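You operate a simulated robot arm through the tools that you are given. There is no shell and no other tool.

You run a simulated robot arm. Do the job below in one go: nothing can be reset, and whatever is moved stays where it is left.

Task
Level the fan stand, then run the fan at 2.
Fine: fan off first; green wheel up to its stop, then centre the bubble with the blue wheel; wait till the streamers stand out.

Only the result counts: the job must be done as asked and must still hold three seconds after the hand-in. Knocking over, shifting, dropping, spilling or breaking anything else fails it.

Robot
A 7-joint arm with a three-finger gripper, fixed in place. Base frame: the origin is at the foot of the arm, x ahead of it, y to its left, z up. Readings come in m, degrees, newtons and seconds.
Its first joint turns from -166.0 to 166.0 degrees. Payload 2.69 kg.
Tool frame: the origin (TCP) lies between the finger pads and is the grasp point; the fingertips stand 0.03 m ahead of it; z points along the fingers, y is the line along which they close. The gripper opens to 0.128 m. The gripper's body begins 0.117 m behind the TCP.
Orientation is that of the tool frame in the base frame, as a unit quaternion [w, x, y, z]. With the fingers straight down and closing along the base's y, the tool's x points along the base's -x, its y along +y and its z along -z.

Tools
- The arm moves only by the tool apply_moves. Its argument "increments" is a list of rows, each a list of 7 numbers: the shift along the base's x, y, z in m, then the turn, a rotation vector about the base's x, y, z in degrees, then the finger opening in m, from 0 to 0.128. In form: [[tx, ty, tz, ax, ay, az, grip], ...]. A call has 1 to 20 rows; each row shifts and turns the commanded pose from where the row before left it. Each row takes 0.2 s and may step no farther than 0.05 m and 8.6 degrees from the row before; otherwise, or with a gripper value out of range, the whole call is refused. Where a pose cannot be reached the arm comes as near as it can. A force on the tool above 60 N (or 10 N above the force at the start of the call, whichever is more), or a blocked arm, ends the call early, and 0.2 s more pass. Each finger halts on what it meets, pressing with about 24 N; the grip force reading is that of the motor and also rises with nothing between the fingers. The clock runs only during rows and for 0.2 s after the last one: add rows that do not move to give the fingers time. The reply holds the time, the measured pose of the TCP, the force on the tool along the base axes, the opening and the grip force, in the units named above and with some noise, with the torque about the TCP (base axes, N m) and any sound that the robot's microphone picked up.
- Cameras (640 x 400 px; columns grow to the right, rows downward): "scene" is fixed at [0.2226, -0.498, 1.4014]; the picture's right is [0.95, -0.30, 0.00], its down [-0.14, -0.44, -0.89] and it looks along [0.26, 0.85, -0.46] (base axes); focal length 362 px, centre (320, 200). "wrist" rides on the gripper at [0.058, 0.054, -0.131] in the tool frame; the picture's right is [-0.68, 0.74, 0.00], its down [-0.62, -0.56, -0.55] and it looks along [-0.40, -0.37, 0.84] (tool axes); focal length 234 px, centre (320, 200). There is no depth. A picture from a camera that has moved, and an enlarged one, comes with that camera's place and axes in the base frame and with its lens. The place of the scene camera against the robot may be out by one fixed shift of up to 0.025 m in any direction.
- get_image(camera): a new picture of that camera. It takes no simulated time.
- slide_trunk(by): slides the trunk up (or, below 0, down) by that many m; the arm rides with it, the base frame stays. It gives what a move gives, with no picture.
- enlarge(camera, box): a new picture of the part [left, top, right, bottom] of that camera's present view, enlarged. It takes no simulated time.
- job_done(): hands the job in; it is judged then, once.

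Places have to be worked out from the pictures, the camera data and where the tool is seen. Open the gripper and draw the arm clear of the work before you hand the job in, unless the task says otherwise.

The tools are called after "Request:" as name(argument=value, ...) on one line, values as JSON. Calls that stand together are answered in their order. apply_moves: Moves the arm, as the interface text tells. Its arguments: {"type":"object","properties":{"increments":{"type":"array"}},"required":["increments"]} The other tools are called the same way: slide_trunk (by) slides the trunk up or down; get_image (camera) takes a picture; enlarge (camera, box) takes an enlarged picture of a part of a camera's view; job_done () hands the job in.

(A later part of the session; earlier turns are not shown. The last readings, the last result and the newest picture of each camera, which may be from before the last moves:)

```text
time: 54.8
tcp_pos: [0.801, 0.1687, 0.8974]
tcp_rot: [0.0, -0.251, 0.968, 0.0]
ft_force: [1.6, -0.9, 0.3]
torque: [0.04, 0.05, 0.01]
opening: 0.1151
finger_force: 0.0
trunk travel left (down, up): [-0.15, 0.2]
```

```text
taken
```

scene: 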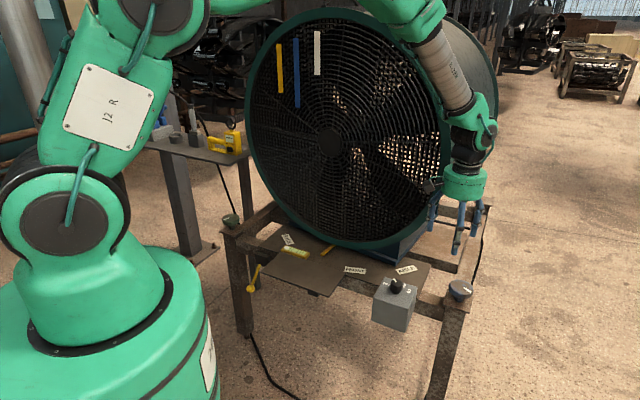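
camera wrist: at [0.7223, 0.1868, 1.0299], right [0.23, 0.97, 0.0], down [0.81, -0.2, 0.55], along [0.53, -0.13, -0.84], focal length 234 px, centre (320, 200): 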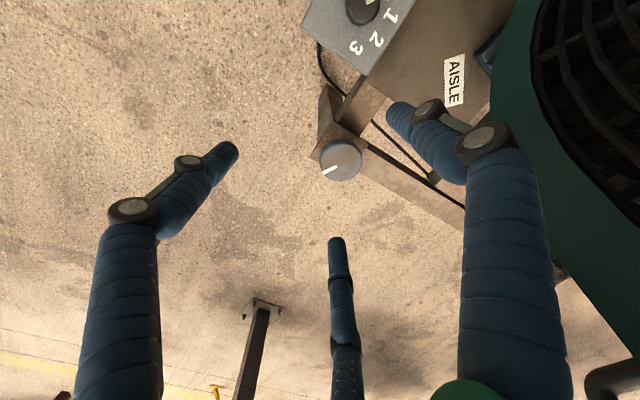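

The blue wheel works out at about (0.880, 0.183), top near z 0.676. I move above it.

Request:
apply_moves(increments=[[0.03, 0.005, -0.03, 0, 0, 0, 0.115], [0.03, 0.005, -0.03, 0, 0, 0, 0.115], [0.0196, 0.0043, -0.03, 0, 0, 0, 0.115], [0, 0, 0, 0, 0, 0, 0.115]])

Request:
get_image(camera="wrist")

Request:
enlarge(camera="wrist", box=[260, 60, 400, 190])

Request:
get_image(camera="scene")

```text
time: 55.8
tcp_pos: [0.8786, 0.1845, 0.8076]
tcp_rot: [0.0, -0.251, 0.968, 0.0]
ft_force: [-0.3, 0.1, 0.2]
torque: [0.03, 0.04, -0.01]
opening: 0.1149
finger_force: 0.0
trunk travel left (down, up): [-0.15, 0.2]
```

```text
taken
camera wrist: at [0.8018, 0.2013, 0.9402], right [0.23, 0.97, 0.0], down [0.81, -0.2, 0.55], along [0.53, -0.13, -0.84], focal length 234 px, centre (320, 200)
```

wrist: 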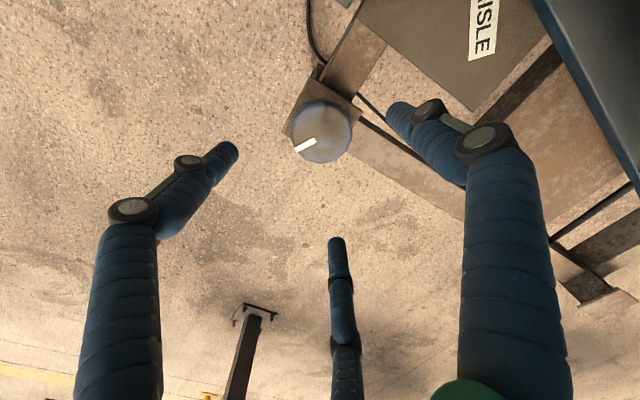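

```text
3.08 times, centred on (330, 125) of wrist
camera zoom: at [0.8018, 0.2013, 0.9402], right [0.23, 0.97, 0.0], down [0.81, -0.2, 0.55], along [0.53, -0.13, -0.84], focal length 720 px, centre (289, 431)
```

zoom: 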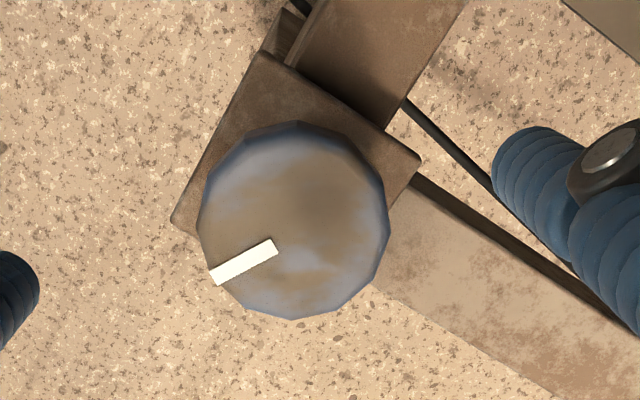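

```text
taken
```

scene: 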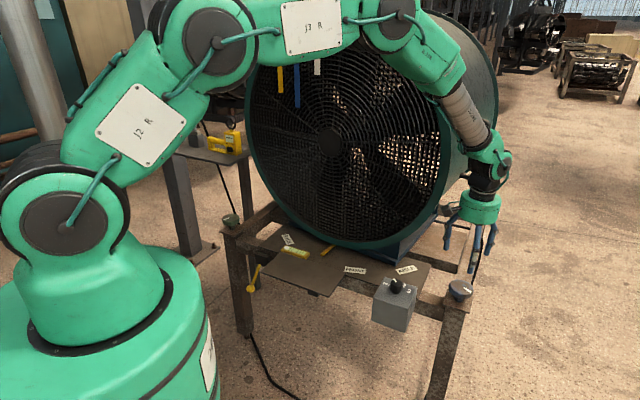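

The blue wheel's axis refines to about (0.885, 0.184), top around z 0.667. I shift 5 mm and lower to straddle its rim.

Request:
apply_moves(increments=[[0.005, 0, -0.02, 0, 0, 0, 0.115], [0, 0, -0.03, 0, 0, 0, 0.115], [0, 0, -0.03, 0, 0, 0, 0.115], [0, 0, -0.03, 0, 0, 0, 0.115], [0, 0, -0.012, 0, 0, 0, 0.115], [0, 0, 0, 0, 0, 0, 0.115]])

Request:
get_image(camera="wrist")

Request:
enlarge(camera="scene", box=[410, 200, 520, 340])

```text
time: 57.2
tcp_pos: [0.8835, 0.1862, 0.6858]
tcp_rot: [0.0, -0.252, 0.968, 0.0]
ft_force: [-0.4, 0.6, -0.1]
torque: [-0.02, 0.02, 0.02]
opening: 0.1151
finger_force: 0.0
trunk travel left (down, up): [-0.15, 0.2]
```

```text
taken
camera wrist: at [0.8064, 0.2042, 0.8186], right [0.23, 0.97, 0.0], down [0.81, -0.2, 0.55], along [0.53, -0.13, -0.84], focal length 234 px, centre (320, 200)
```

wrist: 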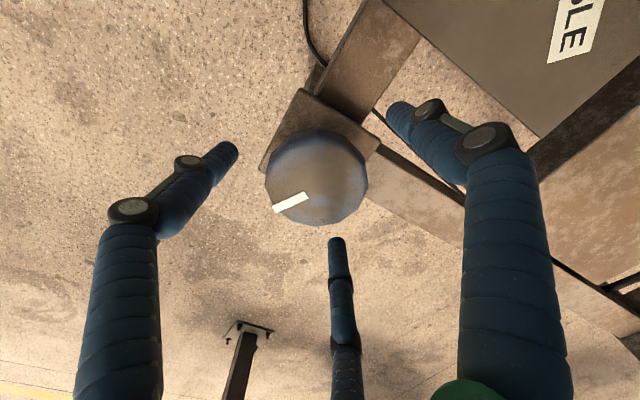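

```text
2.86 times, centred on (465, 270) of scene
camera zoom: at [0.2226, -0.498, 1.4014], right [0.95, -0.3, 0.0], down [-0.14, -0.44, -0.89], along [0.26, 0.85, -0.46], focal length 1035 px, centre (-94, 0)
```

zoom: 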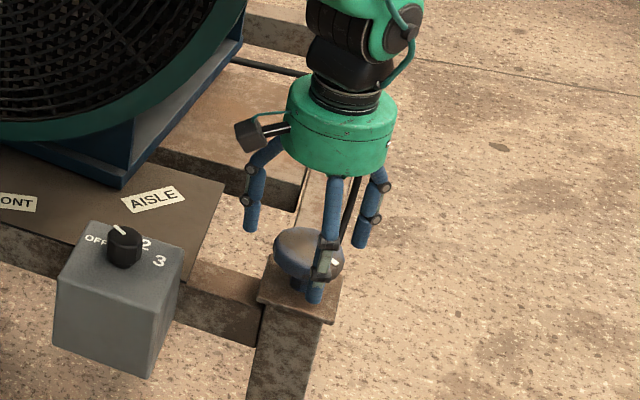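

Compared with the well-centred green grip, the wheel appears a few mm off, so I shift by (+4, -3.5) mm and close.

Request:
apply_moves(increments=[[0.004, -0.0035, 0, 0, 0, 0, 0.115], [0, 0, 0, 0, 0, 0, 0.09], [0, 0, 0, 0, 0, 0, 0.06], [0, 0, 0, 0, 0, 0, 0.05], [0, 0, 0, 0, 0, 0, 0.05]])

Request:
get_image(camera="wrist")

Request:
enlarge(camera="scene", box=[410, 200, 520, 340])

```text
time: 58.4
tcp_pos: [0.8858, 0.1841, 0.6874]
tcp_rot: [0.0, -0.251, 0.968, -0.001]
ft_force: [-25.1, 25.9, 12.5]
torque: [0.79, 1.36, -0.04]
opening: 0.0722
finger_force: 44.6
trunk travel left (down, up): [-0.15, 0.2]
```

```text
taken
camera wrist: at [0.8083, 0.2017, 0.8192], right [0.23, 0.97, 0.0], down [0.81, -0.19, 0.55], along [0.53, -0.13, -0.84], focal length 234 px, centre (320, 200)
```

wrist: 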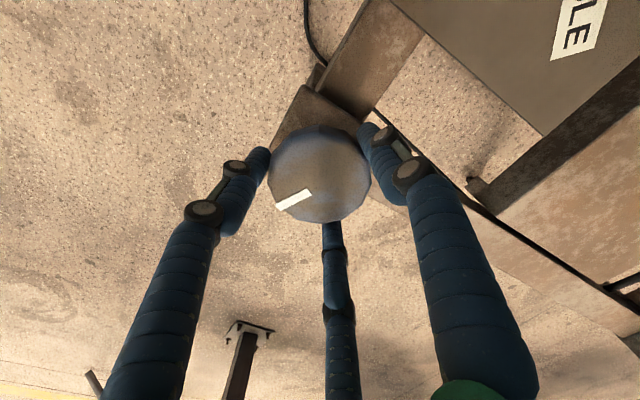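

```text
2.86 times, centred on (465, 270) of scene
camera zoom: at [0.2226, -0.498, 1.4014], right [0.95, -0.3, 0.0], down [-0.14, -0.44, -0.89], along [0.26, 0.85, -0.46], focal length 1035 px, centre (-94, 0)
```

zoom: 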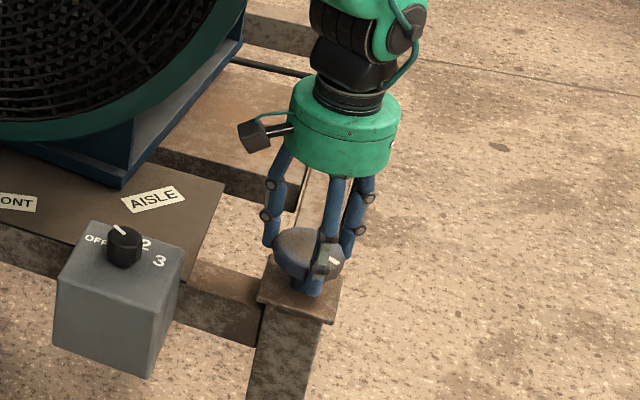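

Gripped; I relieve the side force by 2 mm and turn the blue wheel clockwise 24°.

Request:
apply_moves(increments=[[-0.002, 0.002, 0, 0, 0, 0, 0.05], [0, 0, 0, 0, 0, -6, 0.05], [0, 0, 0, 0, 0, -6, 0.05], [0, 0, 0, 0, 0, -6, 0.05], [0, 0, 0, 0, 0, -6, 0.05], [0, 0, 0, 0, 0, 0, 0.05]])

Request:
get_image(camera="wrist")

Request:
enlarge(camera="scene", box=[270, 230, 330, 270])

```text
time: 59.8
tcp_pos: [0.8849, 0.1847, 0.6872]
tcp_rot: [0.0, -0.044, 0.999, 0.001]
ft_force: [-15.9, 5.7, 6.7]
torque: [-0.03, 0.4, -0.01]
opening: 0.071
finger_force: 45.1
trunk travel left (down, up): [-0.15, 0.2]
```

```text
taken
camera wrist: at [0.8213, 0.2313, 0.8191], right [0.61, 0.79, 0.0], down [0.66, -0.51, 0.55], along [0.43, -0.33, -0.84], focal length 234 px, centre (320, 200)
```

wrist: 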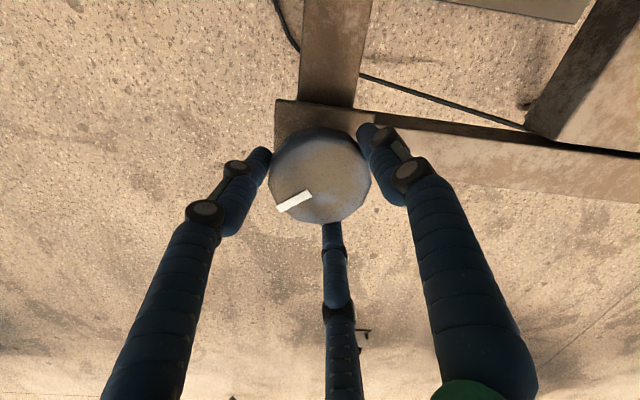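

```text
10.00 times, centred on (300, 250) of scene
camera zoom: at [0.2226, -0.498, 1.4014], right [0.95, -0.3, 0.0], down [-0.14, -0.44, -0.89], along [0.26, 0.85, -0.46], focal length 3622 px, centre (520, -300)
```

zoom: 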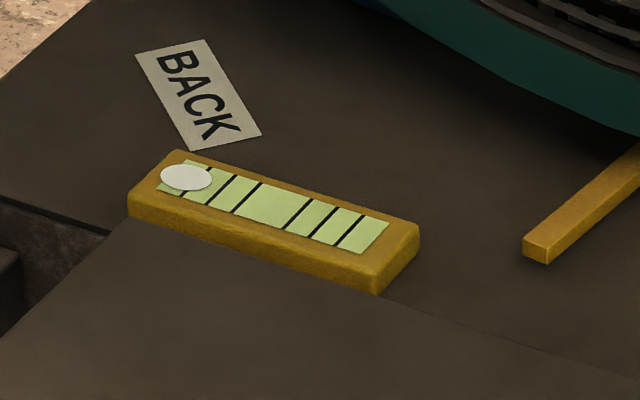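

Bubble is pinned at the vial's end as expected, so it needs roughly 280° before it should start moving. I continue clockwise, checking torque along the way.

Request:
apply_moves(increments=[[-0.001, 0.0005, 0, 0, 0, -6, 0.05], [0, 0, 0, 0, 0, -6, 0.05], [0, 0, 0, 0, 0, -6, 0.05], [0, 0, 0, 0, 0, -6, 0.05], [0, 0, 0, 0, 0, -6, 0.05], [0, 0, 0, 0, 0, -6, 0.05], [0, 0, 0, 0, 0, -6, 0.05], [0, 0, 0, 0, 0, -6, 0.05], [0, 0, 0, 0, 0, 0, 0.05]])

Request:
get_image(camera="wrist")

Request:
enlarge(camera="scene", box=[410, 200, 520, 340])

```text
time: 61.8
tcp_pos: [0.8837, 0.1836, 0.6889]
tcp_rot: [0.0, 0.367, 0.93, 0.0]
ft_force: [-14.6, -5.4, 8.2]
torque: [-0.24, 0.57, -0.02]
opening: 0.0708
finger_force: 44.9
trunk travel left (down, up): [-0.15, 0.2]
```

```text
taken
camera wrist: at [0.8772, 0.2621, 0.8191], right [1.0, 0.08, 0.0], down [0.06, -0.83, 0.55], along [0.04, -0.55, -0.84], focal length 234 px, centre (320, 200)
```

wrist: 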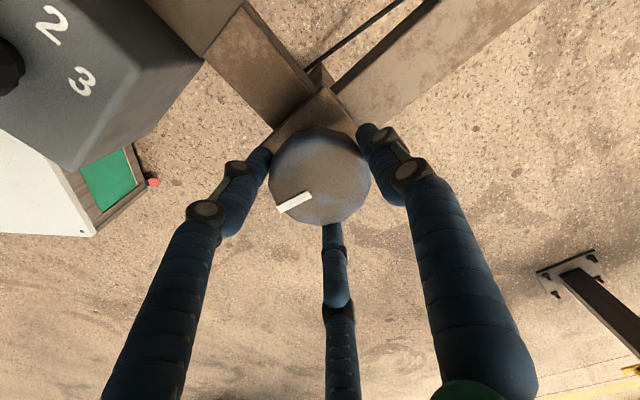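

```text
2.86 times, centred on (465, 270) of scene
camera zoom: at [0.2226, -0.498, 1.4014], right [0.95, -0.3, 0.0], down [-0.14, -0.44, -0.89], along [0.26, 0.85, -0.46], focal length 1035 px, centre (-94, 0)
```

zoom: 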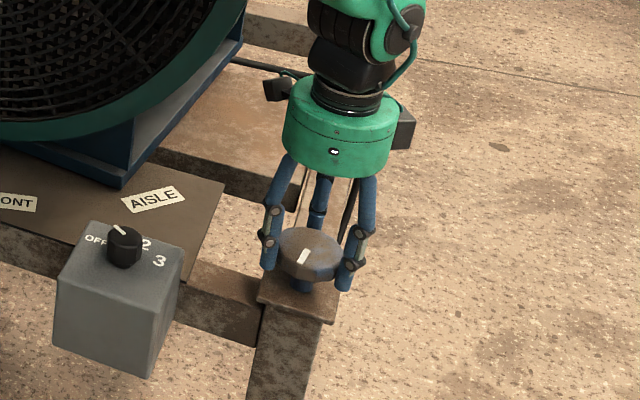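

The wheel follows (72° so far). I continue clockwise another 60°.

Request:
apply_moves(increments=[[-0.001, 0, 0, 0, 0, -6, 0.05], [0, 0, 0, 0, 0, -6, 0.05], [0, 0, 0, 0, 0, -6, 0.05], [0, 0, 0, 0, 0, -6, 0.05], [0, 0, 0, 0, 0, -6, 0.05], [0, 0, 0, 0, 0, -6, 0.05], [0, 0, 0, 0, 0, -6, 0.05], [0, 0, 0, 0, 0, -6, 0.05], [0, 0, 0, 0, 0, -6, 0.05], [0, 0, 0, 0, 0, -6, 0.05], [0, 0, 0, 0, 0, 0, 0.05]])

Request:
get_image(camera="wrist")

Request:
enlarge(camera="scene", box=[270, 230, 330, 270])

```text
time: 64.2
tcp_pos: [0.8841, 0.1835, 0.6872]
tcp_rot: [0.001, 0.783, 0.623, 0.0]
ft_force: [2.2, -12.2, 0.9]
torque: [-0.46, -0.08, 0.96]
opening: 0.0705
finger_force: 44.9
trunk travel left (down, up): [-0.15, 0.2]
```

```text
taken
camera wrist: at [0.9488, 0.2281, 0.819], right [0.57, -0.82, 0.0], down [-0.69, -0.47, 0.55], along [-0.45, -0.31, -0.84], focal length 234 px, centre (320, 200)
```

wrist: 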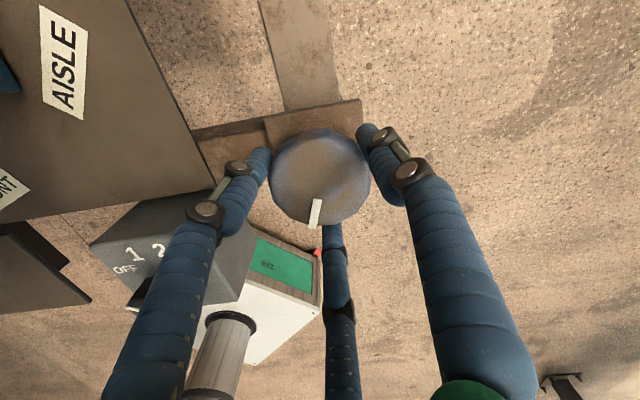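

```text
10.00 times, centred on (300, 250) of scene
camera zoom: at [0.2226, -0.498, 1.4014], right [0.95, -0.3, 0.0], down [-0.14, -0.44, -0.89], along [0.26, 0.85, -0.46], focal length 3622 px, centre (520, -300)
```

zoom: 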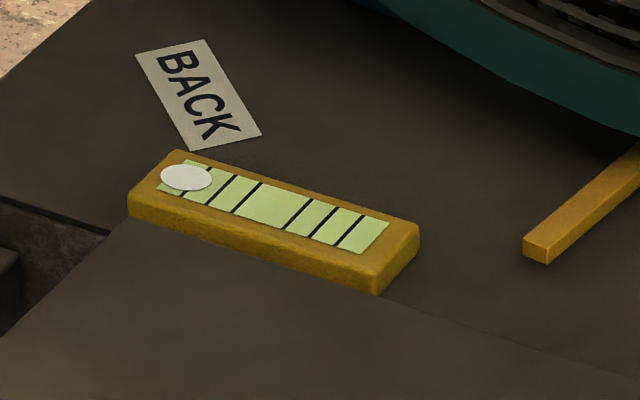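

The torque rose to ~1 N·m and the mark slipped about 60° against the hand: clockwise the blue wheel hits a stop after only ~75°, so clockwise can't be the way that brings the bubble back. I now turn it counter-clockwise and watch the bubble.

Request:
apply_moves(increments=[[0, 0, 0, 0, 0, 6, 0.05], [0, 0, 0, 0, 0, 6, 0.05], [0, 0, 0, 0, 0, 6, 0.05], [0, 0, 0, 0, 0, 6, 0.05], [0, 0, 0, 0, 0, 6, 0.05], [0, 0, 0, 0, 0, 6, 0.05], [0, 0, 0, 0, 0, 6, 0.05], [0, 0, 0, 0, 0, 6, 0.05], [0, 0, 0, 0, 0, 6, 0.05], [0, 0, 0, 0, 0, 6, 0.05], [0, 0, 0, 0, 0, 0, 0.05]])

Request:
get_image(camera="wrist")

Request:
enlarge(camera="scene", box=[270, 230, 330, 270])

```text
time: 66.6
tcp_pos: [0.8836, 0.1851, 0.6865]
tcp_rot: [0.0, 0.366, 0.931, 0.0]
ft_force: [8.7, -8.0, 5.5]
torque: [-0.35, 0.15, 0.03]
opening: 0.0704
finger_force: 44.8
trunk travel left (down, up): [-0.15, 0.2]
```

```text
taken
camera wrist: at [0.8769, 0.2625, 0.819], right [1.0, 0.08, 0.0], down [0.07, -0.83, 0.55], along [0.04, -0.55, -0.84], focal length 234 px, centre (320, 200)
```

wrist: 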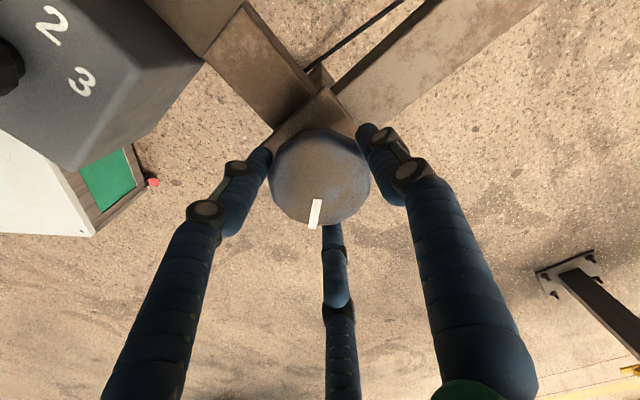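

```text
10.00 times, centred on (300, 250) of scene
camera zoom: at [0.2226, -0.498, 1.4014], right [0.95, -0.3, 0.0], down [-0.14, -0.44, -0.89], along [0.26, 0.85, -0.46], focal length 3622 px, centre (520, -300)
```

zoom: 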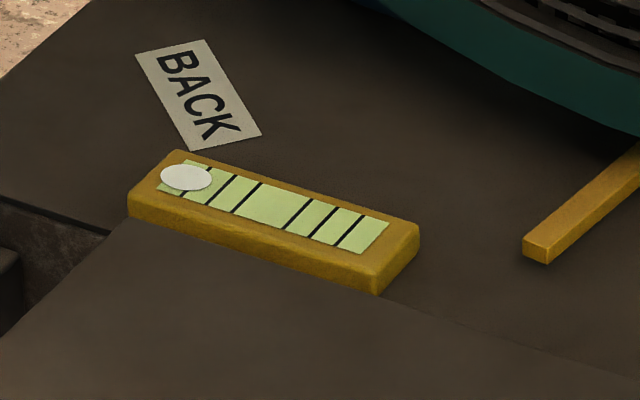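

The wheel turns freely counter-clockwise. I continue this way to about yaw +65°.

Request:
apply_moves(increments=[[0, 0, 0, 0, 0, 6, 0.05], [0, 0, 0, 0, 0, 6, 0.05], [0, 0, 0, 0, 0, 6, 0.05], [0, 0, 0, 0, 0, 6, 0.05], [0, 0, 0, 0, 0, 6, 0.05], [0, 0, 0, 0, 0, 6, 0.05], [0, 0, 0, 0, 0, 6, 0.05], [0, 0, 0, 0, 0, 6, 0.05], [0, 0, 0, 0, 0, 6, 0.05], [0, 0, 0, 0, 0, 6, 0.05], [0, 0, 0, 0, 0, 6, 0.05], [0, 0, 0, 0, 0, 6, 0.05], [0, 0, 0, 0, 0, 6, 0.05], [0, 0, 0, 0, 0, 6, 0.05], [0, 0, 0, 0, 0, 6, 0.05], [0, 0, 0, 0, 0, 6, 0.05], [0, 0, 0, 0, 0, 6, 0.05], [0, 0, 0, 0, 0, 6, 0.05], [0, 0, 0, 0, 0, 0, 0.05]])

Request:
get_image(camera="wrist")

Request:
enlarge(camera="scene", box=[270, 230, 330, 270])

```text
time: 70.6
tcp_pos: [0.8836, 0.1834, 0.6875]
tcp_rot: [0.0, -0.538, 0.843, 0.0]
ft_force: [11.8, 2.7, 5.1]
torque: [0.17, -0.29, 0.01]
opening: 0.0704
finger_force: 45.1
trunk travel left (down, up): [-0.15, 0.2]
```

```text
taken
camera wrist: at [0.8096, 0.153, 0.8189], right [-0.38, 0.92, 0.0], down [0.77, 0.32, 0.55], along [0.51, 0.21, -0.84], focal length 234 px, centre (320, 200)
```

wrist: 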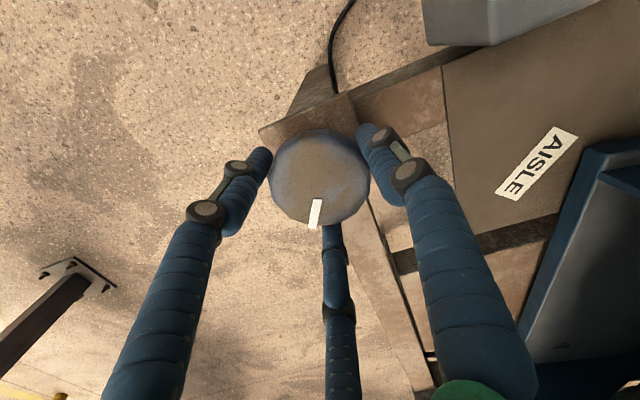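

```text
10.00 times, centred on (300, 250) of scene
camera zoom: at [0.2226, -0.498, 1.4014], right [0.95, -0.3, 0.0], down [-0.14, -0.44, -0.89], along [0.26, 0.85, -0.46], focal length 3622 px, centre (520, -300)
```

zoom: 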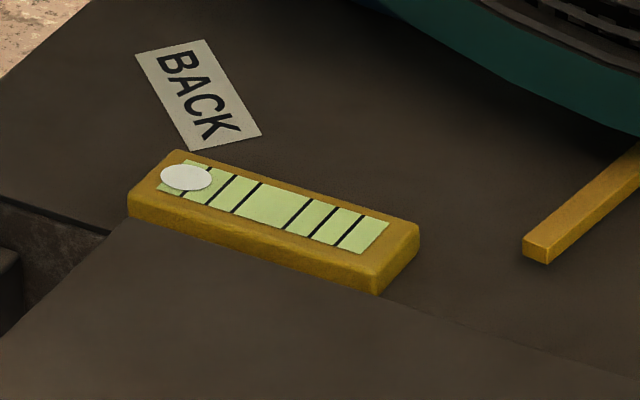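

168° counter-clockwise from its stop, bubble still pinned as expected. I release, swing the hand back and re-grip.

Request:
apply_moves(increments=[[0, 0, 0, 0, 0, 0, 0.115], [0, 0, 0, 0, 0, 0, 0.115], [0, 0, 0, 0, 0, -8.5, 0.115], [0, 0, 0, 0, 0, -8.5, 0.115], [0, 0, 0, 0, 0, -8.5, 0.115], [0, 0, 0, 0, 0, -8.5, 0.115], [0, 0, 0, 0, 0, -8.5, 0.115], [0, 0, 0, 0, 0, -8.5, 0.115], [0, 0, 0, 0, 0, -8.5, 0.115], [0, 0, 0, 0, 0, -8.5, 0.115], [0, 0, 0, 0, 0, -8.5, 0.115], [0, 0, 0, 0, 0, -8.5, 0.115], [0, 0, 0, 0, 0, -8.5, 0.115], [0, 0, 0, 0, 0, -8.5, 0.115], [0, 0, 0, 0, 0, -8.5, 0.115], [0, 0, 0, 0, 0, -8.5, 0.115], [0, 0, 0, 0, 0, -8.5, 0.115], [0, 0, 0, 0, 0, -8.5, 0.115], [0, 0, 0, 0, 0, -8.5, 0.115], [0, 0, 0, 0, 0, -8.5, 0.115]])

Request:
get_image(camera="wrist")

Request:
enlarge(camera="scene", box=[410, 200, 520, 340])

```text
time: 74.8
tcp_pos: [0.8838, 0.1845, 0.6862]
tcp_rot: [0.0, 0.696, 0.718, 0.0]
ft_force: [0.0, 0.4, -0.3]
torque: [0.02, -0.02, 0.03]
opening: 0.1152
finger_force: 0.0
trunk travel left (down, up): [-0.15, 0.2]
```

```text
taken
camera wrist: at [0.9344, 0.2439, 0.8182], right [0.76, -0.65, 0.0], down [-0.54, -0.63, 0.55], along [-0.36, -0.42, -0.84], focal length 234 px, centre (320, 200)
```

wrist: 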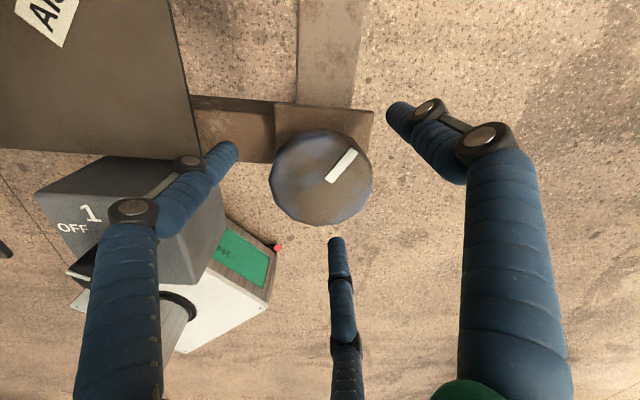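

```text
2.86 times, centred on (465, 270) of scene
camera zoom: at [0.2226, -0.498, 1.4014], right [0.95, -0.3, 0.0], down [-0.14, -0.44, -0.89], along [0.26, 0.85, -0.46], focal length 1035 px, centre (-94, 0)
```

zoom: 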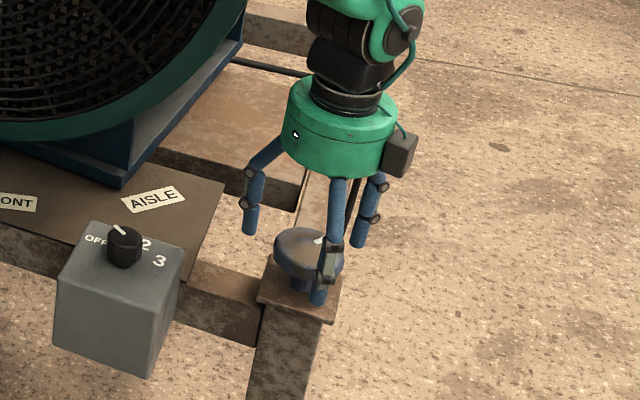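

Request:
apply_moves(increments=[[0, 0, 0, 0, 0, 0, 0.08], [0, 0, 0, 0, 0, 0, 0.05], [0, 0, 0, 0, 0, 0, 0.05], [0, 0, 0, 0, 0, 6, 0.05], [0, 0, 0, 0, 0, 6, 0.05], [0, 0, 0, 0, 0, 6, 0.05], [0, 0, 0, 0, 0, 6, 0.05], [0, 0, 0, 0, 0, 6, 0.05], [0, 0, 0, 0, 0, 6, 0.05], [0, 0, 0, 0, 0, 6, 0.05], [0, 0, 0, 0, 0, 6, 0.05], [0, 0, 0, 0, 0, 6, 0.05], [0, 0, 0, 0, 0, 6, 0.05], [0, 0, 0, 0, 0, 6, 0.05], [0, 0, 0, 0, 0, 6, 0.05], [0, 0, 0, 0, 0, 6, 0.05], [0, 0, 0, 0, 0, 6, 0.05], [0, 0, 0, 0, 0, 0, 0.05]])

Request:
get_image(camera="wrist")

Request:
enlarge(camera="scene", box=[270, 230, 330, 270])

```text
time: 78.6
tcp_pos: [0.8831, 0.1846, 0.6854]
tcp_rot: [-0.001, 0.034, 0.999, 0.001]
ft_force: [10.0, -2.3, -7.5]
torque: [-0.06, -0.33, 0.02]
opening: 0.0706
finger_force: 44.7
trunk travel left (down, up): [-0.15, 0.2]
```

```text
taken
camera wrist: at [0.8284, 0.2407, 0.8184], right [0.72, 0.69, 0.0], down [0.58, -0.61, 0.55], along [0.38, -0.4, -0.84], focal length 234 px, centre (320, 200)
```

wrist: 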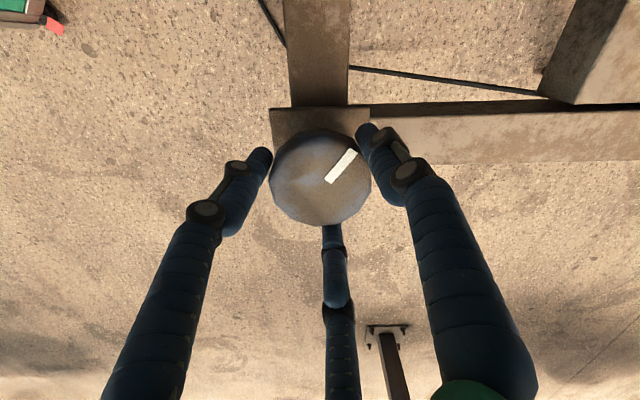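

```text
10.00 times, centred on (300, 250) of scene
camera zoom: at [0.2226, -0.498, 1.4014], right [0.95, -0.3, 0.0], down [-0.14, -0.44, -0.89], along [0.26, 0.85, -0.46], focal length 3622 px, centre (520, -300)
```

zoom: 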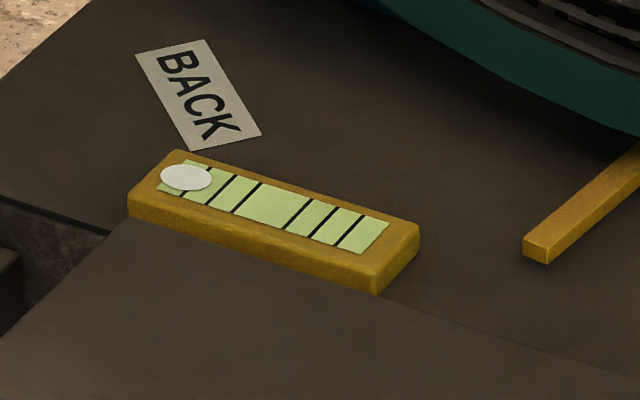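

252° counter-clockwise from the stop now, wheel still follows. I continue the stroke.

Request:
apply_moves(increments=[[0, 0, 0, 0, 0, 6, 0.05], [0, 0, 0, 0, 0, 6, 0.05], [0, 0, 0, 0, 0, 6, 0.05], [0, 0, 0, 0, 0, 6, 0.05], [0, 0, 0, 0, 0, 6, 0.05], [0, 0, 0, 0, 0, 6, 0.05], [0, 0, 0, 0, 0, 6, 0.05], [0, 0, 0, 0, 0, 6, 0.05], [0, 0, 0, 0, 0, 6, 0.05], [0, 0, 0, 0, 0, 6, 0.05], [0, 0, 0, 0, 0, 6, 0.05], [0, 0, 0, 0, 0, 0, 0.05]])

Request:
get_image(camera="wrist")

Request:
enlarge(camera="scene", box=[270, 230, 330, 270])

```text
time: 81.2
tcp_pos: [0.8836, 0.1835, 0.6856]
tcp_rot: [0.0, -0.516, 0.857, 0.001]
ft_force: [10.5, -7.1, 3.1]
torque: [-0.32, 0.32, 0.01]
opening: 0.0703
finger_force: 45.5
trunk travel left (down, up): [-0.15, 0.2]
```

```text
taken
camera wrist: at [0.8084, 0.1565, 0.8184], right [-0.33, 0.94, 0.0], down [0.79, 0.28, 0.55], along [0.52, 0.18, -0.84], focal length 234 px, centre (320, 200)
```

wrist: 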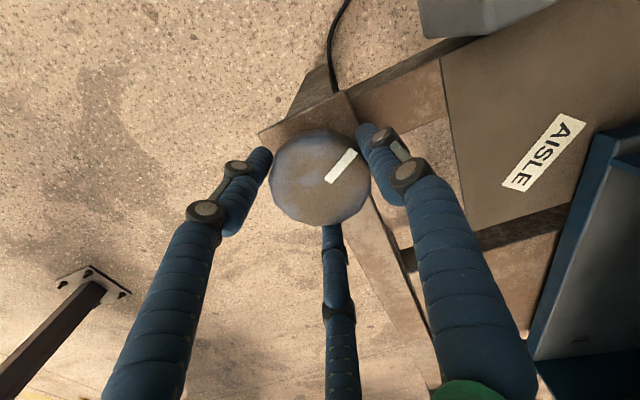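

```text
10.00 times, centred on (300, 250) of scene
camera zoom: at [0.2226, -0.498, 1.4014], right [0.95, -0.3, 0.0], down [-0.14, -0.44, -0.89], along [0.26, 0.85, -0.46], focal length 3622 px, centre (520, -300)
```

zoom: 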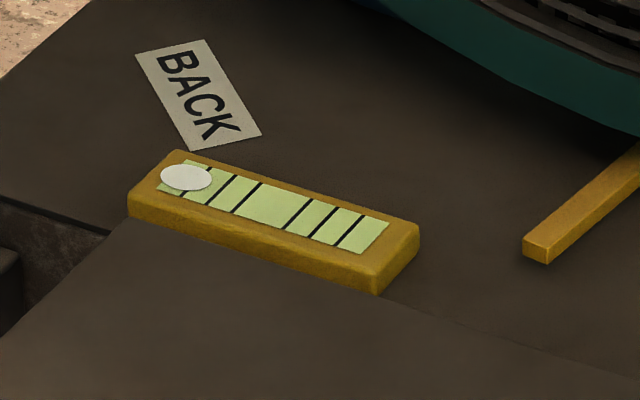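

318° from the stop. By my estimate the bubble should start moving at about 360° if this is the raising direction; I regrasp and continue.

Request:
apply_moves(increments=[[0, 0, 0, 0, 0, 0, 0.115], [0, 0, 0, 0, 0, 0, 0.115], [0, 0, 0, 0, 0, -8.5, 0.115], [0, 0, 0, 0, 0, -8.5, 0.115], [0, 0, 0, 0, 0, -8.5, 0.115], [0, 0, 0, 0, 0, -8.5, 0.115], [0, 0, 0, 0, 0, -8.5, 0.115], [0, 0, 0, 0, 0, -8.5, 0.115], [0, 0, 0, 0, 0, -8.5, 0.115], [0, 0, 0, 0, 0, -8.5, 0.115], [0, 0, 0, 0, 0, -8.5, 0.115], [0, 0, 0, 0, 0, -8.5, 0.115], [0, 0, 0, 0, 0, -8.5, 0.115], [0, 0, 0, 0, 0, -8.5, 0.115], [0, 0, 0, 0, 0, -8.5, 0.115], [0, 0, 0, 0, 0, -8.5, 0.115], [0, 0, 0, 0, 0, -8.5, 0.115], [0, 0, 0, 0, 0, -8.5, 0.115], [0, 0, 0, 0, 0, -8.5, 0.115], [0, 0, 0, 0, 0, -8.5, 0.115]])

Request:
apply_moves(increments=[[0, 0, 0, 0, 0, 0, 0.08], [0, 0, 0, 0, 0, 0, 0.05], [0, 0, 0, 0, 0, 0, 0.05], [0, 0, 0, 0, 0, 6, 0.05], [0, 0, 0, 0, 0, 6, 0.05], [0, 0, 0, 0, 0, 6, 0.05], [0, 0, 0, 0, 0, 6, 0.05], [0, 0, 0, 0, 0, 6, 0.05], [0, 0, 0, 0, 0, 6, 0.05], [0, 0, 0, 0, 0, 6, 0.05], [0, 0, 0, 0, 0, 6, 0.05], [0, 0, 0, 0, 0, 6, 0.05], [0, 0, 0, 0, 0, 6, 0.05], [0, 0, 0, 0, 0, 0, 0.05]])

Request:
get_image(camera="wrist")

Request:
enlarge(camera="scene", box=[270, 230, 330, 270])

```text
time: 85.4
tcp_pos: [0.8834, 0.1854, 0.6871]
tcp_rot: [0.0, 0.714, 0.7, 0.0]
ft_force: [-0.6, -0.7, 0.1]
torque: [0.04, 0.01, 0.03]
opening: 0.1148
finger_force: 0.1
trunk travel left (down, up): [-0.15, 0.2]
```

```text
time: 88.4
tcp_pos: [0.8839, 0.1849, 0.6857]
tcp_rot: [0.0, 0.267, 0.964, 0.0]
ft_force: [8.7, -2.6, -2.1]
torque: [0.11, -0.45, 0.03]
opening: 0.0706
finger_force: 45.0
trunk travel left (down, up): [-0.15, 0.2]
```

```text
taken
camera wrist: at [0.8608, 0.2595, 0.8191], right [0.96, 0.28, 0.0], down [0.24, -0.8, 0.55], along [0.16, -0.53, -0.84], focal length 234 px, centre (320, 200)
```

wrist: 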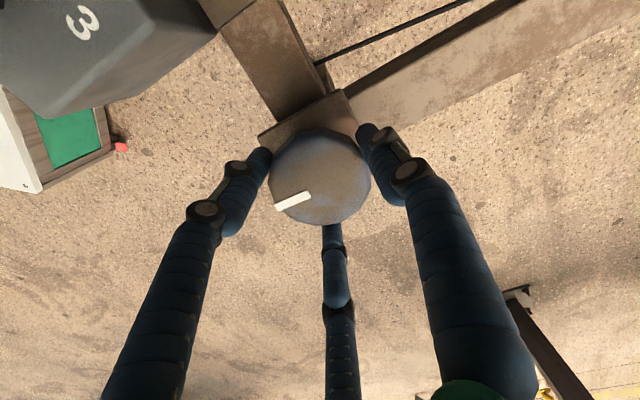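

```text
10.00 times, centred on (300, 250) of scene
camera zoom: at [0.2226, -0.498, 1.4014], right [0.95, -0.3, 0.0], down [-0.14, -0.44, -0.89], along [0.26, 0.85, -0.46], focal length 3622 px, centre (520, -300)
```

zoom: 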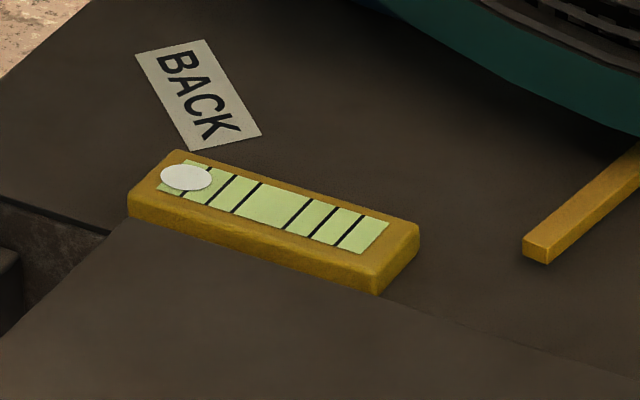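

378° and bubble not yet moving; I continue the stroke, watching torque and bubble.

Request:
apply_moves(increments=[[0, 0, 0, 0, 0, 6, 0.05], [0, 0, 0, 0, 0, 6, 0.05], [0, 0, 0, 0, 0, 6, 0.05], [0, 0, 0, 0, 0, 6, 0.05], [0, 0, 0, 0, 0, 6, 0.05], [0, 0, 0, 0, 0, 6, 0.05], [0, 0, 0, 0, 0, 6, 0.05], [0, 0, 0, 0, 0, 6, 0.05], [0, 0, 0, 0, 0, 6, 0.05], [0, 0, 0, 0, 0, 6, 0.05], [0, 0, 0, 0, 0, 0, 0.05]])

Request:
get_image(camera="wrist")

Request:
enlarge(camera="scene", box=[270, 230, 330, 270])

```text
time: 90.8
tcp_pos: [0.8836, 0.1845, 0.6876]
tcp_rot: [0.0, -0.251, 0.968, 0.0]
ft_force: [14.7, 6.5, -0.3]
torque: [0.37, -0.28, -1.1]
opening: 0.0706
finger_force: 44.8
trunk travel left (down, up): [-0.15, 0.2]
```

```text
taken
camera wrist: at [0.8058, 0.202, 0.8192], right [0.23, 0.97, 0.0], down [0.81, -0.19, 0.55], along [0.53, -0.13, -0.84], focal length 234 px, centre (320, 200)
```

wrist: 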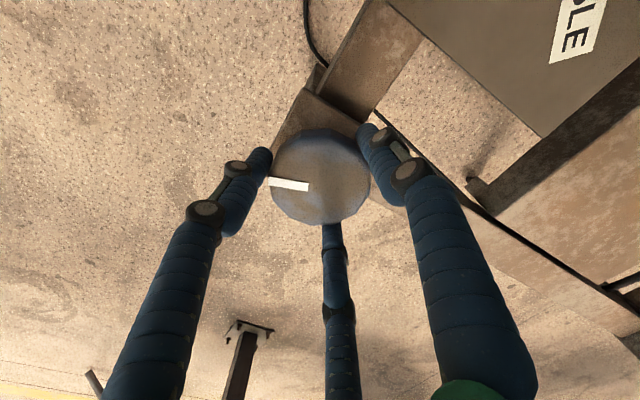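

```text
10.00 times, centred on (300, 250) of scene
camera zoom: at [0.2226, -0.498, 1.4014], right [0.95, -0.3, 0.0], down [-0.14, -0.44, -0.89], along [0.26, 0.85, -0.46], focal length 3622 px, centre (520, -300)
```

zoom: 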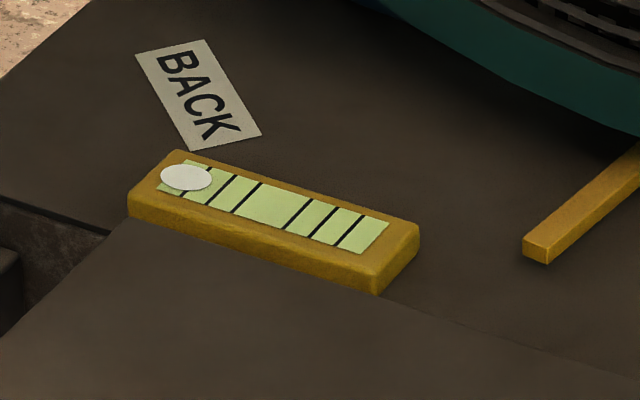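

The blue wheel hits its other stop too (torque −1.1, mark lagging), with the bubble pinned at the green end over blue's whole range. So with green fully clockwise the stand cannot be levelled: clockwise screws the wheel down and jacks the green corner high; "wheel up to its stop" must mean unscrewing it counter-clockwise. I release and go back to the green wheel.

Request:
apply_moves(increments=[[0, 0, 0, 0, 0, 0, 0.115], [0, 0, 0, 0, 0, 0, 0.115], [0, 0, 0.03, 0, 0, 0, 0.115], [0, 0, 0.04, 0, 0, 0, 0.115], [0, 0, 0.04, 0, 0, 0, 0.115], [0, 0, 0.04, 0, 0, 0, 0.115], [0, 0, 0.04, 0, 0, 0, 0.115], [-0.0282, -0.0044, 0.0073, 0, 0, 0, 0.1], [-0.0282, -0.0044, 0.0073, 0, 0, 0, 0.1], [-0.0282, -0.0045, 0.0073, 0, 0, 0, 0.09], [-0.0344, 0.028, 0.0043, 0, 0, -8, 0.09], [-0.0344, 0.028, 0.0043, 0, 0, -8, 0.09], [-0.0344, 0.028, 0.0043, 0, 0, -8, 0.09], [-0.0344, 0.028, 0.0043, 0, 0, -8, 0.09], [-0.0344, 0.028, 0.0043, 0, 0, -8, 0.09], [-0.0344, 0.028, 0.0043, 0, 0, -8, 0.09], [-0.0344, 0.028, 0.0043, 0, 0, -8, 0.09], [-0.0344, 0.028, 0.0043, 0, 0, -8, 0.09], [-0.0344, 0.028, 0.0043, 0, 0, -8, 0.09], [-0.0344, 0.028, 0.0043, 0, 0, -8, 0.09]])

Request:
get_image(camera="scene")

```text
time: 95.0
tcp_pos: [0.456, 0.4513, 0.9397]
tcp_rot: [0.0, 0.432, 0.902, 0.0]
ft_force: [0.3, 1.1, 0.0]
torque: [0.02, 0.04, 0.02]
opening: 0.0899
finger_force: 0.1
trunk travel left (down, up): [-0.15, 0.2]
```

```text
taken
```

scene: 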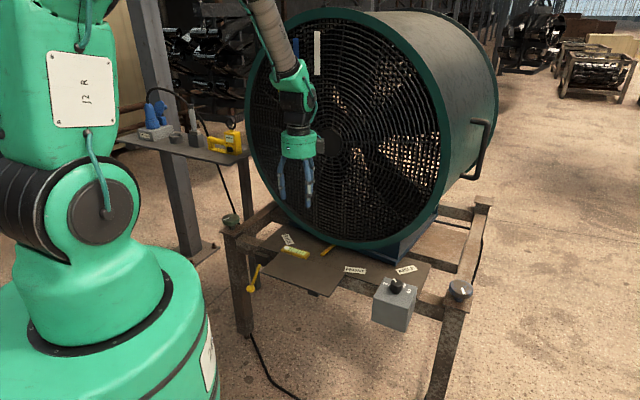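

The stand is undisturbed. I compare the blue wheel's stem height now (counter-clockwise stop) with the first picture to learn which way a wheel travels, with the same zoom boxes.

Request:
enlarge(camera="scene", box=[360, 250, 500, 340])

Request:
enlarge(camera="scene", box=[205, 170, 275, 250])

```text
4.44 times, centred on (430, 295) of scene
camera zoom: at [0.2226, -0.498, 1.4014], right [0.95, -0.3, 0.0], down [-0.14, -0.44, -0.89], along [0.26, 0.85, -0.46], focal length 1610 px, centre (-169, -222)
```

zoom: 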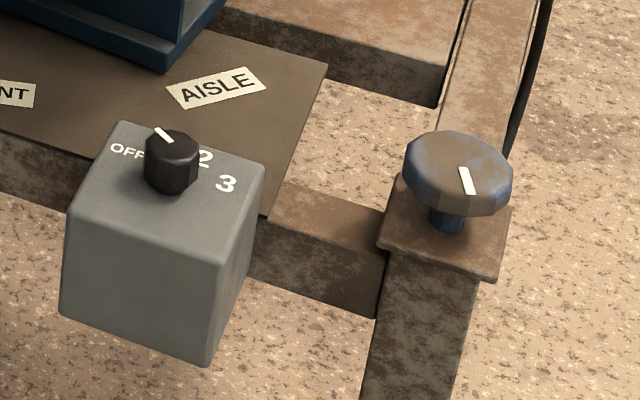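

```text
5.00 times, centred on (240, 210) of scene
camera zoom: at [0.2226, -0.498, 1.4014], right [0.95, -0.3, 0.0], down [-0.14, -0.44, -0.89], along [0.26, 0.85, -0.46], focal length 1811 px, centre (720, 150)
```

zoom: 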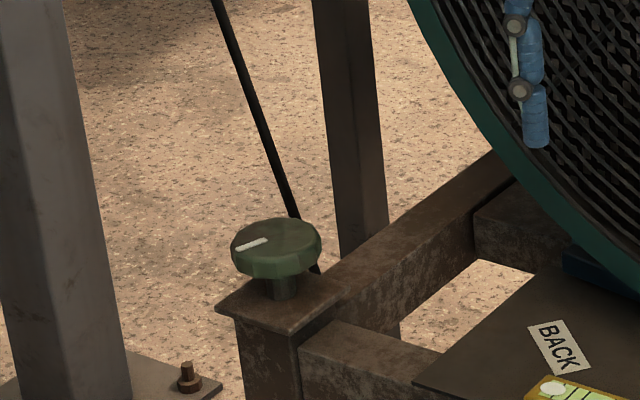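

Neither wheel moves visibly in height, so the bubble and stops are my only guides. I go on to the green wheel, turning the hand so a full counter-clockwise stroke is available.

Request:
apply_moves(increments=[[-0.0286, 0.0357, -0.003, 0, 0, -4.5, 0.09], [-0.0286, 0.0357, -0.003, 0, 0, -4.5, 0.09], [-0.0286, 0.0357, -0.003, 0, 0, -4.5, 0.09], [-0.0286, 0.0357, -0.003, 0, 0, -4.5, 0.09], [-0.0286, 0.0357, -0.003, 0, 0, -4.5, 0.09], [-0.0286, 0.0357, -0.003, 0, 0, -4.5, 0.09], [-0.0286, 0.0357, -0.003, 0, 0, -4.5, 0.1], [0, 0.0375, -0.02, 0, 0, 0, 0.115], [0, 0.0375, -0.03, 0, 0, 0, 0.115], [0, 0.0374, -0.03, 0, 0, 0, 0.115], [0, 0, -0.04, 0, 0, 0, 0.115], [0, 0, 0, 0, 0, 0, 0.115]])

Request:
get_image(camera="wrist")

Request:
get_image(camera="scene")

```text
time: 97.6
tcp_pos: [0.2552, 0.8131, 0.7976]
tcp_rot: [0.0, 0.659, 0.752, 0.0]
ft_force: [0.3, -0.3, 0.3]
torque: [-0.06, -0.01, -0.04]
opening: 0.1148
finger_force: 0.1
trunk travel left (down, up): [-0.15, 0.2]
```

```text
taken
camera wrist: at [0.2992, 0.8765, 0.9308], right [0.82, -0.57, 0.0], down [-0.48, -0.68, 0.55], along [-0.32, -0.45, -0.84], focal length 234 px, centre (320, 200)
```

wrist: 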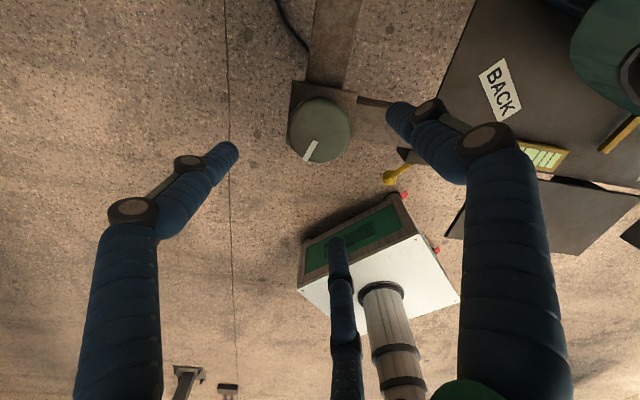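

```text
taken
```

scene: 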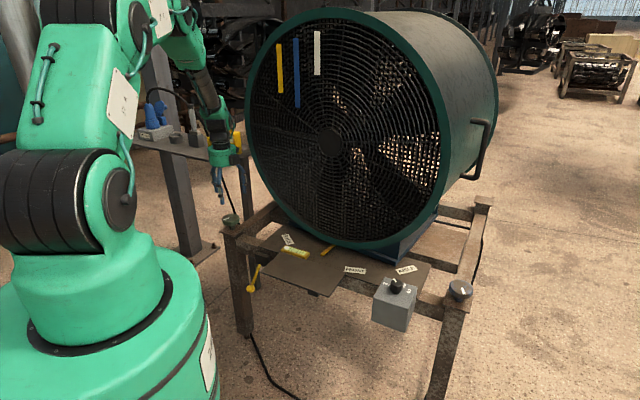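

I lower onto the green wheel as before, close and begin turning counter-clockwise.

Request:
apply_moves(increments=[[0, 0, -0.03, 0, 0, 0, 0.115], [0, 0, -0.03, 0, 0, 0, 0.115], [0, 0, -0.03, 0, 0, 0, 0.115], [0, 0, -0.02, 0, 0, 0, 0.115], [0, 0, 0, 0, 0, 0, 0.115], [0, 0, 0, 0, 0, 0, 0.08], [0, 0, 0, 0, 0, 0, 0.05], [0, 0, 0, 0, 0, 0, 0.05], [0, 0, 0, 0, 0, 6, 0.05], [0, 0, 0, 0, 0, 6, 0.05], [0, 0, 0, 0, 0, 6, 0.05], [0, 0, 0, 0, 0, 6, 0.05], [0, 0, 0, 0, 0, 6, 0.05], [0, 0, 0, 0, 0, 0, 0.05]])

Request:
get_image(camera="wrist")

Request:
enlarge(camera="scene", box=[270, 230, 330, 270])

```text
time: 100.6
tcp_pos: [0.2554, 0.8123, 0.6887]
tcp_rot: [-0.001, 0.442, 0.897, 0.0]
ft_force: [8.6, 12.6, -19.6]
torque: [0.57, -0.38, 0.0]
opening: 0.0706
finger_force: 45.0
trunk travel left (down, up): [-0.15, 0.2]
```

```text
taken
camera wrist: at [0.2607, 0.8918, 0.821], right [1.0, -0.09, 0.0], down [-0.07, -0.83, 0.55], along [-0.05, -0.55, -0.84], focal length 234 px, centre (320, 200)
```

wrist: 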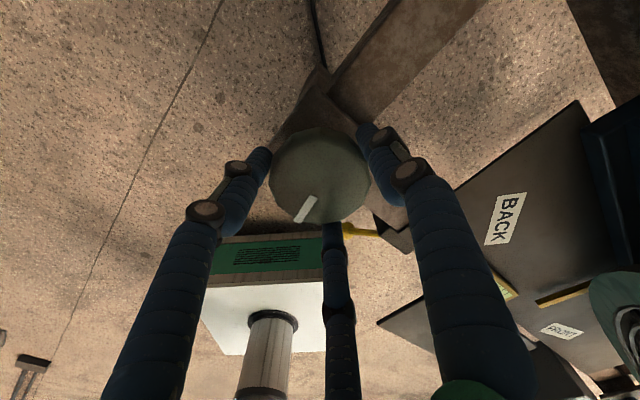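

```text
10.00 times, centred on (300, 250) of scene
camera zoom: at [0.2226, -0.498, 1.4014], right [0.95, -0.3, 0.0], down [-0.14, -0.44, -0.89], along [0.26, 0.85, -0.46], focal length 3622 px, centre (520, -300)
```

zoom: 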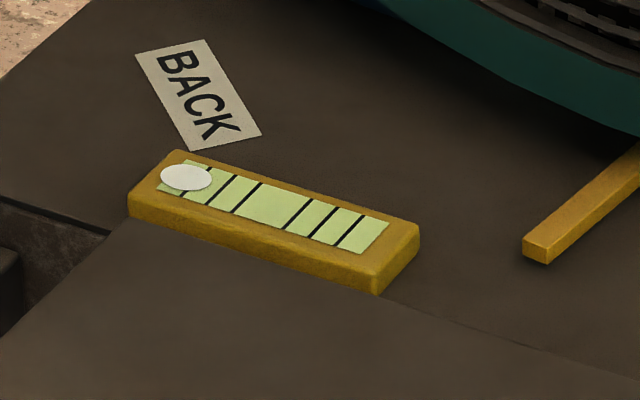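

The wheel follows. I continue counter-clockwise with a long stroke.

Request:
apply_moves(increments=[[0, 0, 0, 0, 0, 6, 0.05], [0, 0, 0, 0, 0, 6, 0.05], [0, 0, 0, 0, 0, 6, 0.05], [0, 0, 0, 0, 0, 6, 0.05], [0, 0, 0, 0, 0, 6, 0.05], [0, 0, 0, 0, 0, 6, 0.05], [0, 0, 0, 0, 0, 6, 0.05], [0, 0, 0, 0, 0, 6, 0.05], [0, 0, 0, 0, 0, 6, 0.05], [0, 0, 0, 0, 0, 6, 0.05], [0, 0, 0, 0, 0, 6, 0.05], [0, 0, 0, 0, 0, 6, 0.05], [0, 0, 0, 0, 0, 6, 0.05], [0, 0, 0, 0, 0, 6, 0.05], [0, 0, 0, 0, 0, 6, 0.05], [0, 0, 0, 0, 0, 6, 0.05], [0, 0, 0, 0, 0, 6, 0.05], [0, 0, 0, 0, 0, 6, 0.05], [0, 0, 0, 0, 0, 6, 0.05], [0, 0, 0, 0, 0, 6, 0.05]])

Request:
get_image(camera="wrist")

Request:
enlarge(camera="scene", box=[270, 230, 330, 270])

```text
time: 104.8
tcp_pos: [0.2546, 0.8137, 0.6895]
tcp_rot: [0.0, -0.558, 0.83, -0.001]
ft_force: [-22.5, 11.5, -20.7]
torque: [0.38, 0.24, -0.01]
opening: 0.0708
finger_force: 45.2
trunk travel left (down, up): [-0.15, 0.2]
```

```text
taken
camera wrist: at [0.1817, 0.779, 0.8214], right [-0.42, 0.91, 0.0], down [0.76, 0.36, 0.55], along [0.5, 0.23, -0.84], focal length 234 px, centre (320, 200)
```

wrist: 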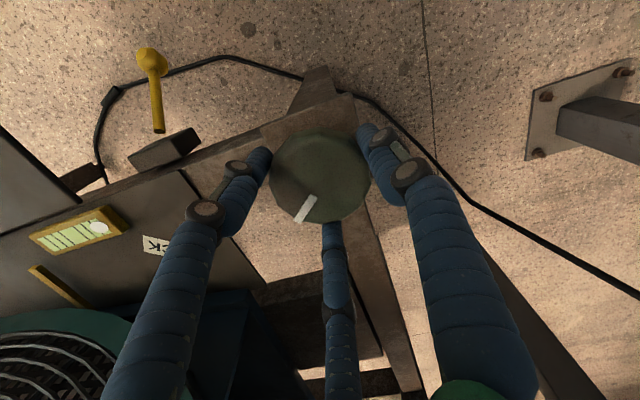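

```text
10.00 times, centred on (300, 250) of scene
camera zoom: at [0.2226, -0.498, 1.4014], right [0.95, -0.3, 0.0], down [-0.14, -0.44, -0.89], along [0.26, 0.85, -0.46], focal length 3622 px, centre (520, -300)
```

zoom: 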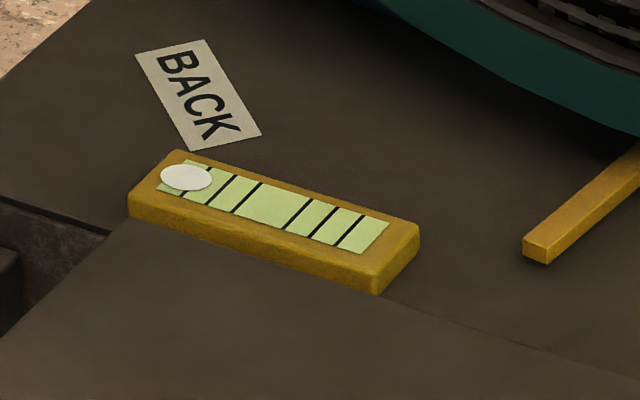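

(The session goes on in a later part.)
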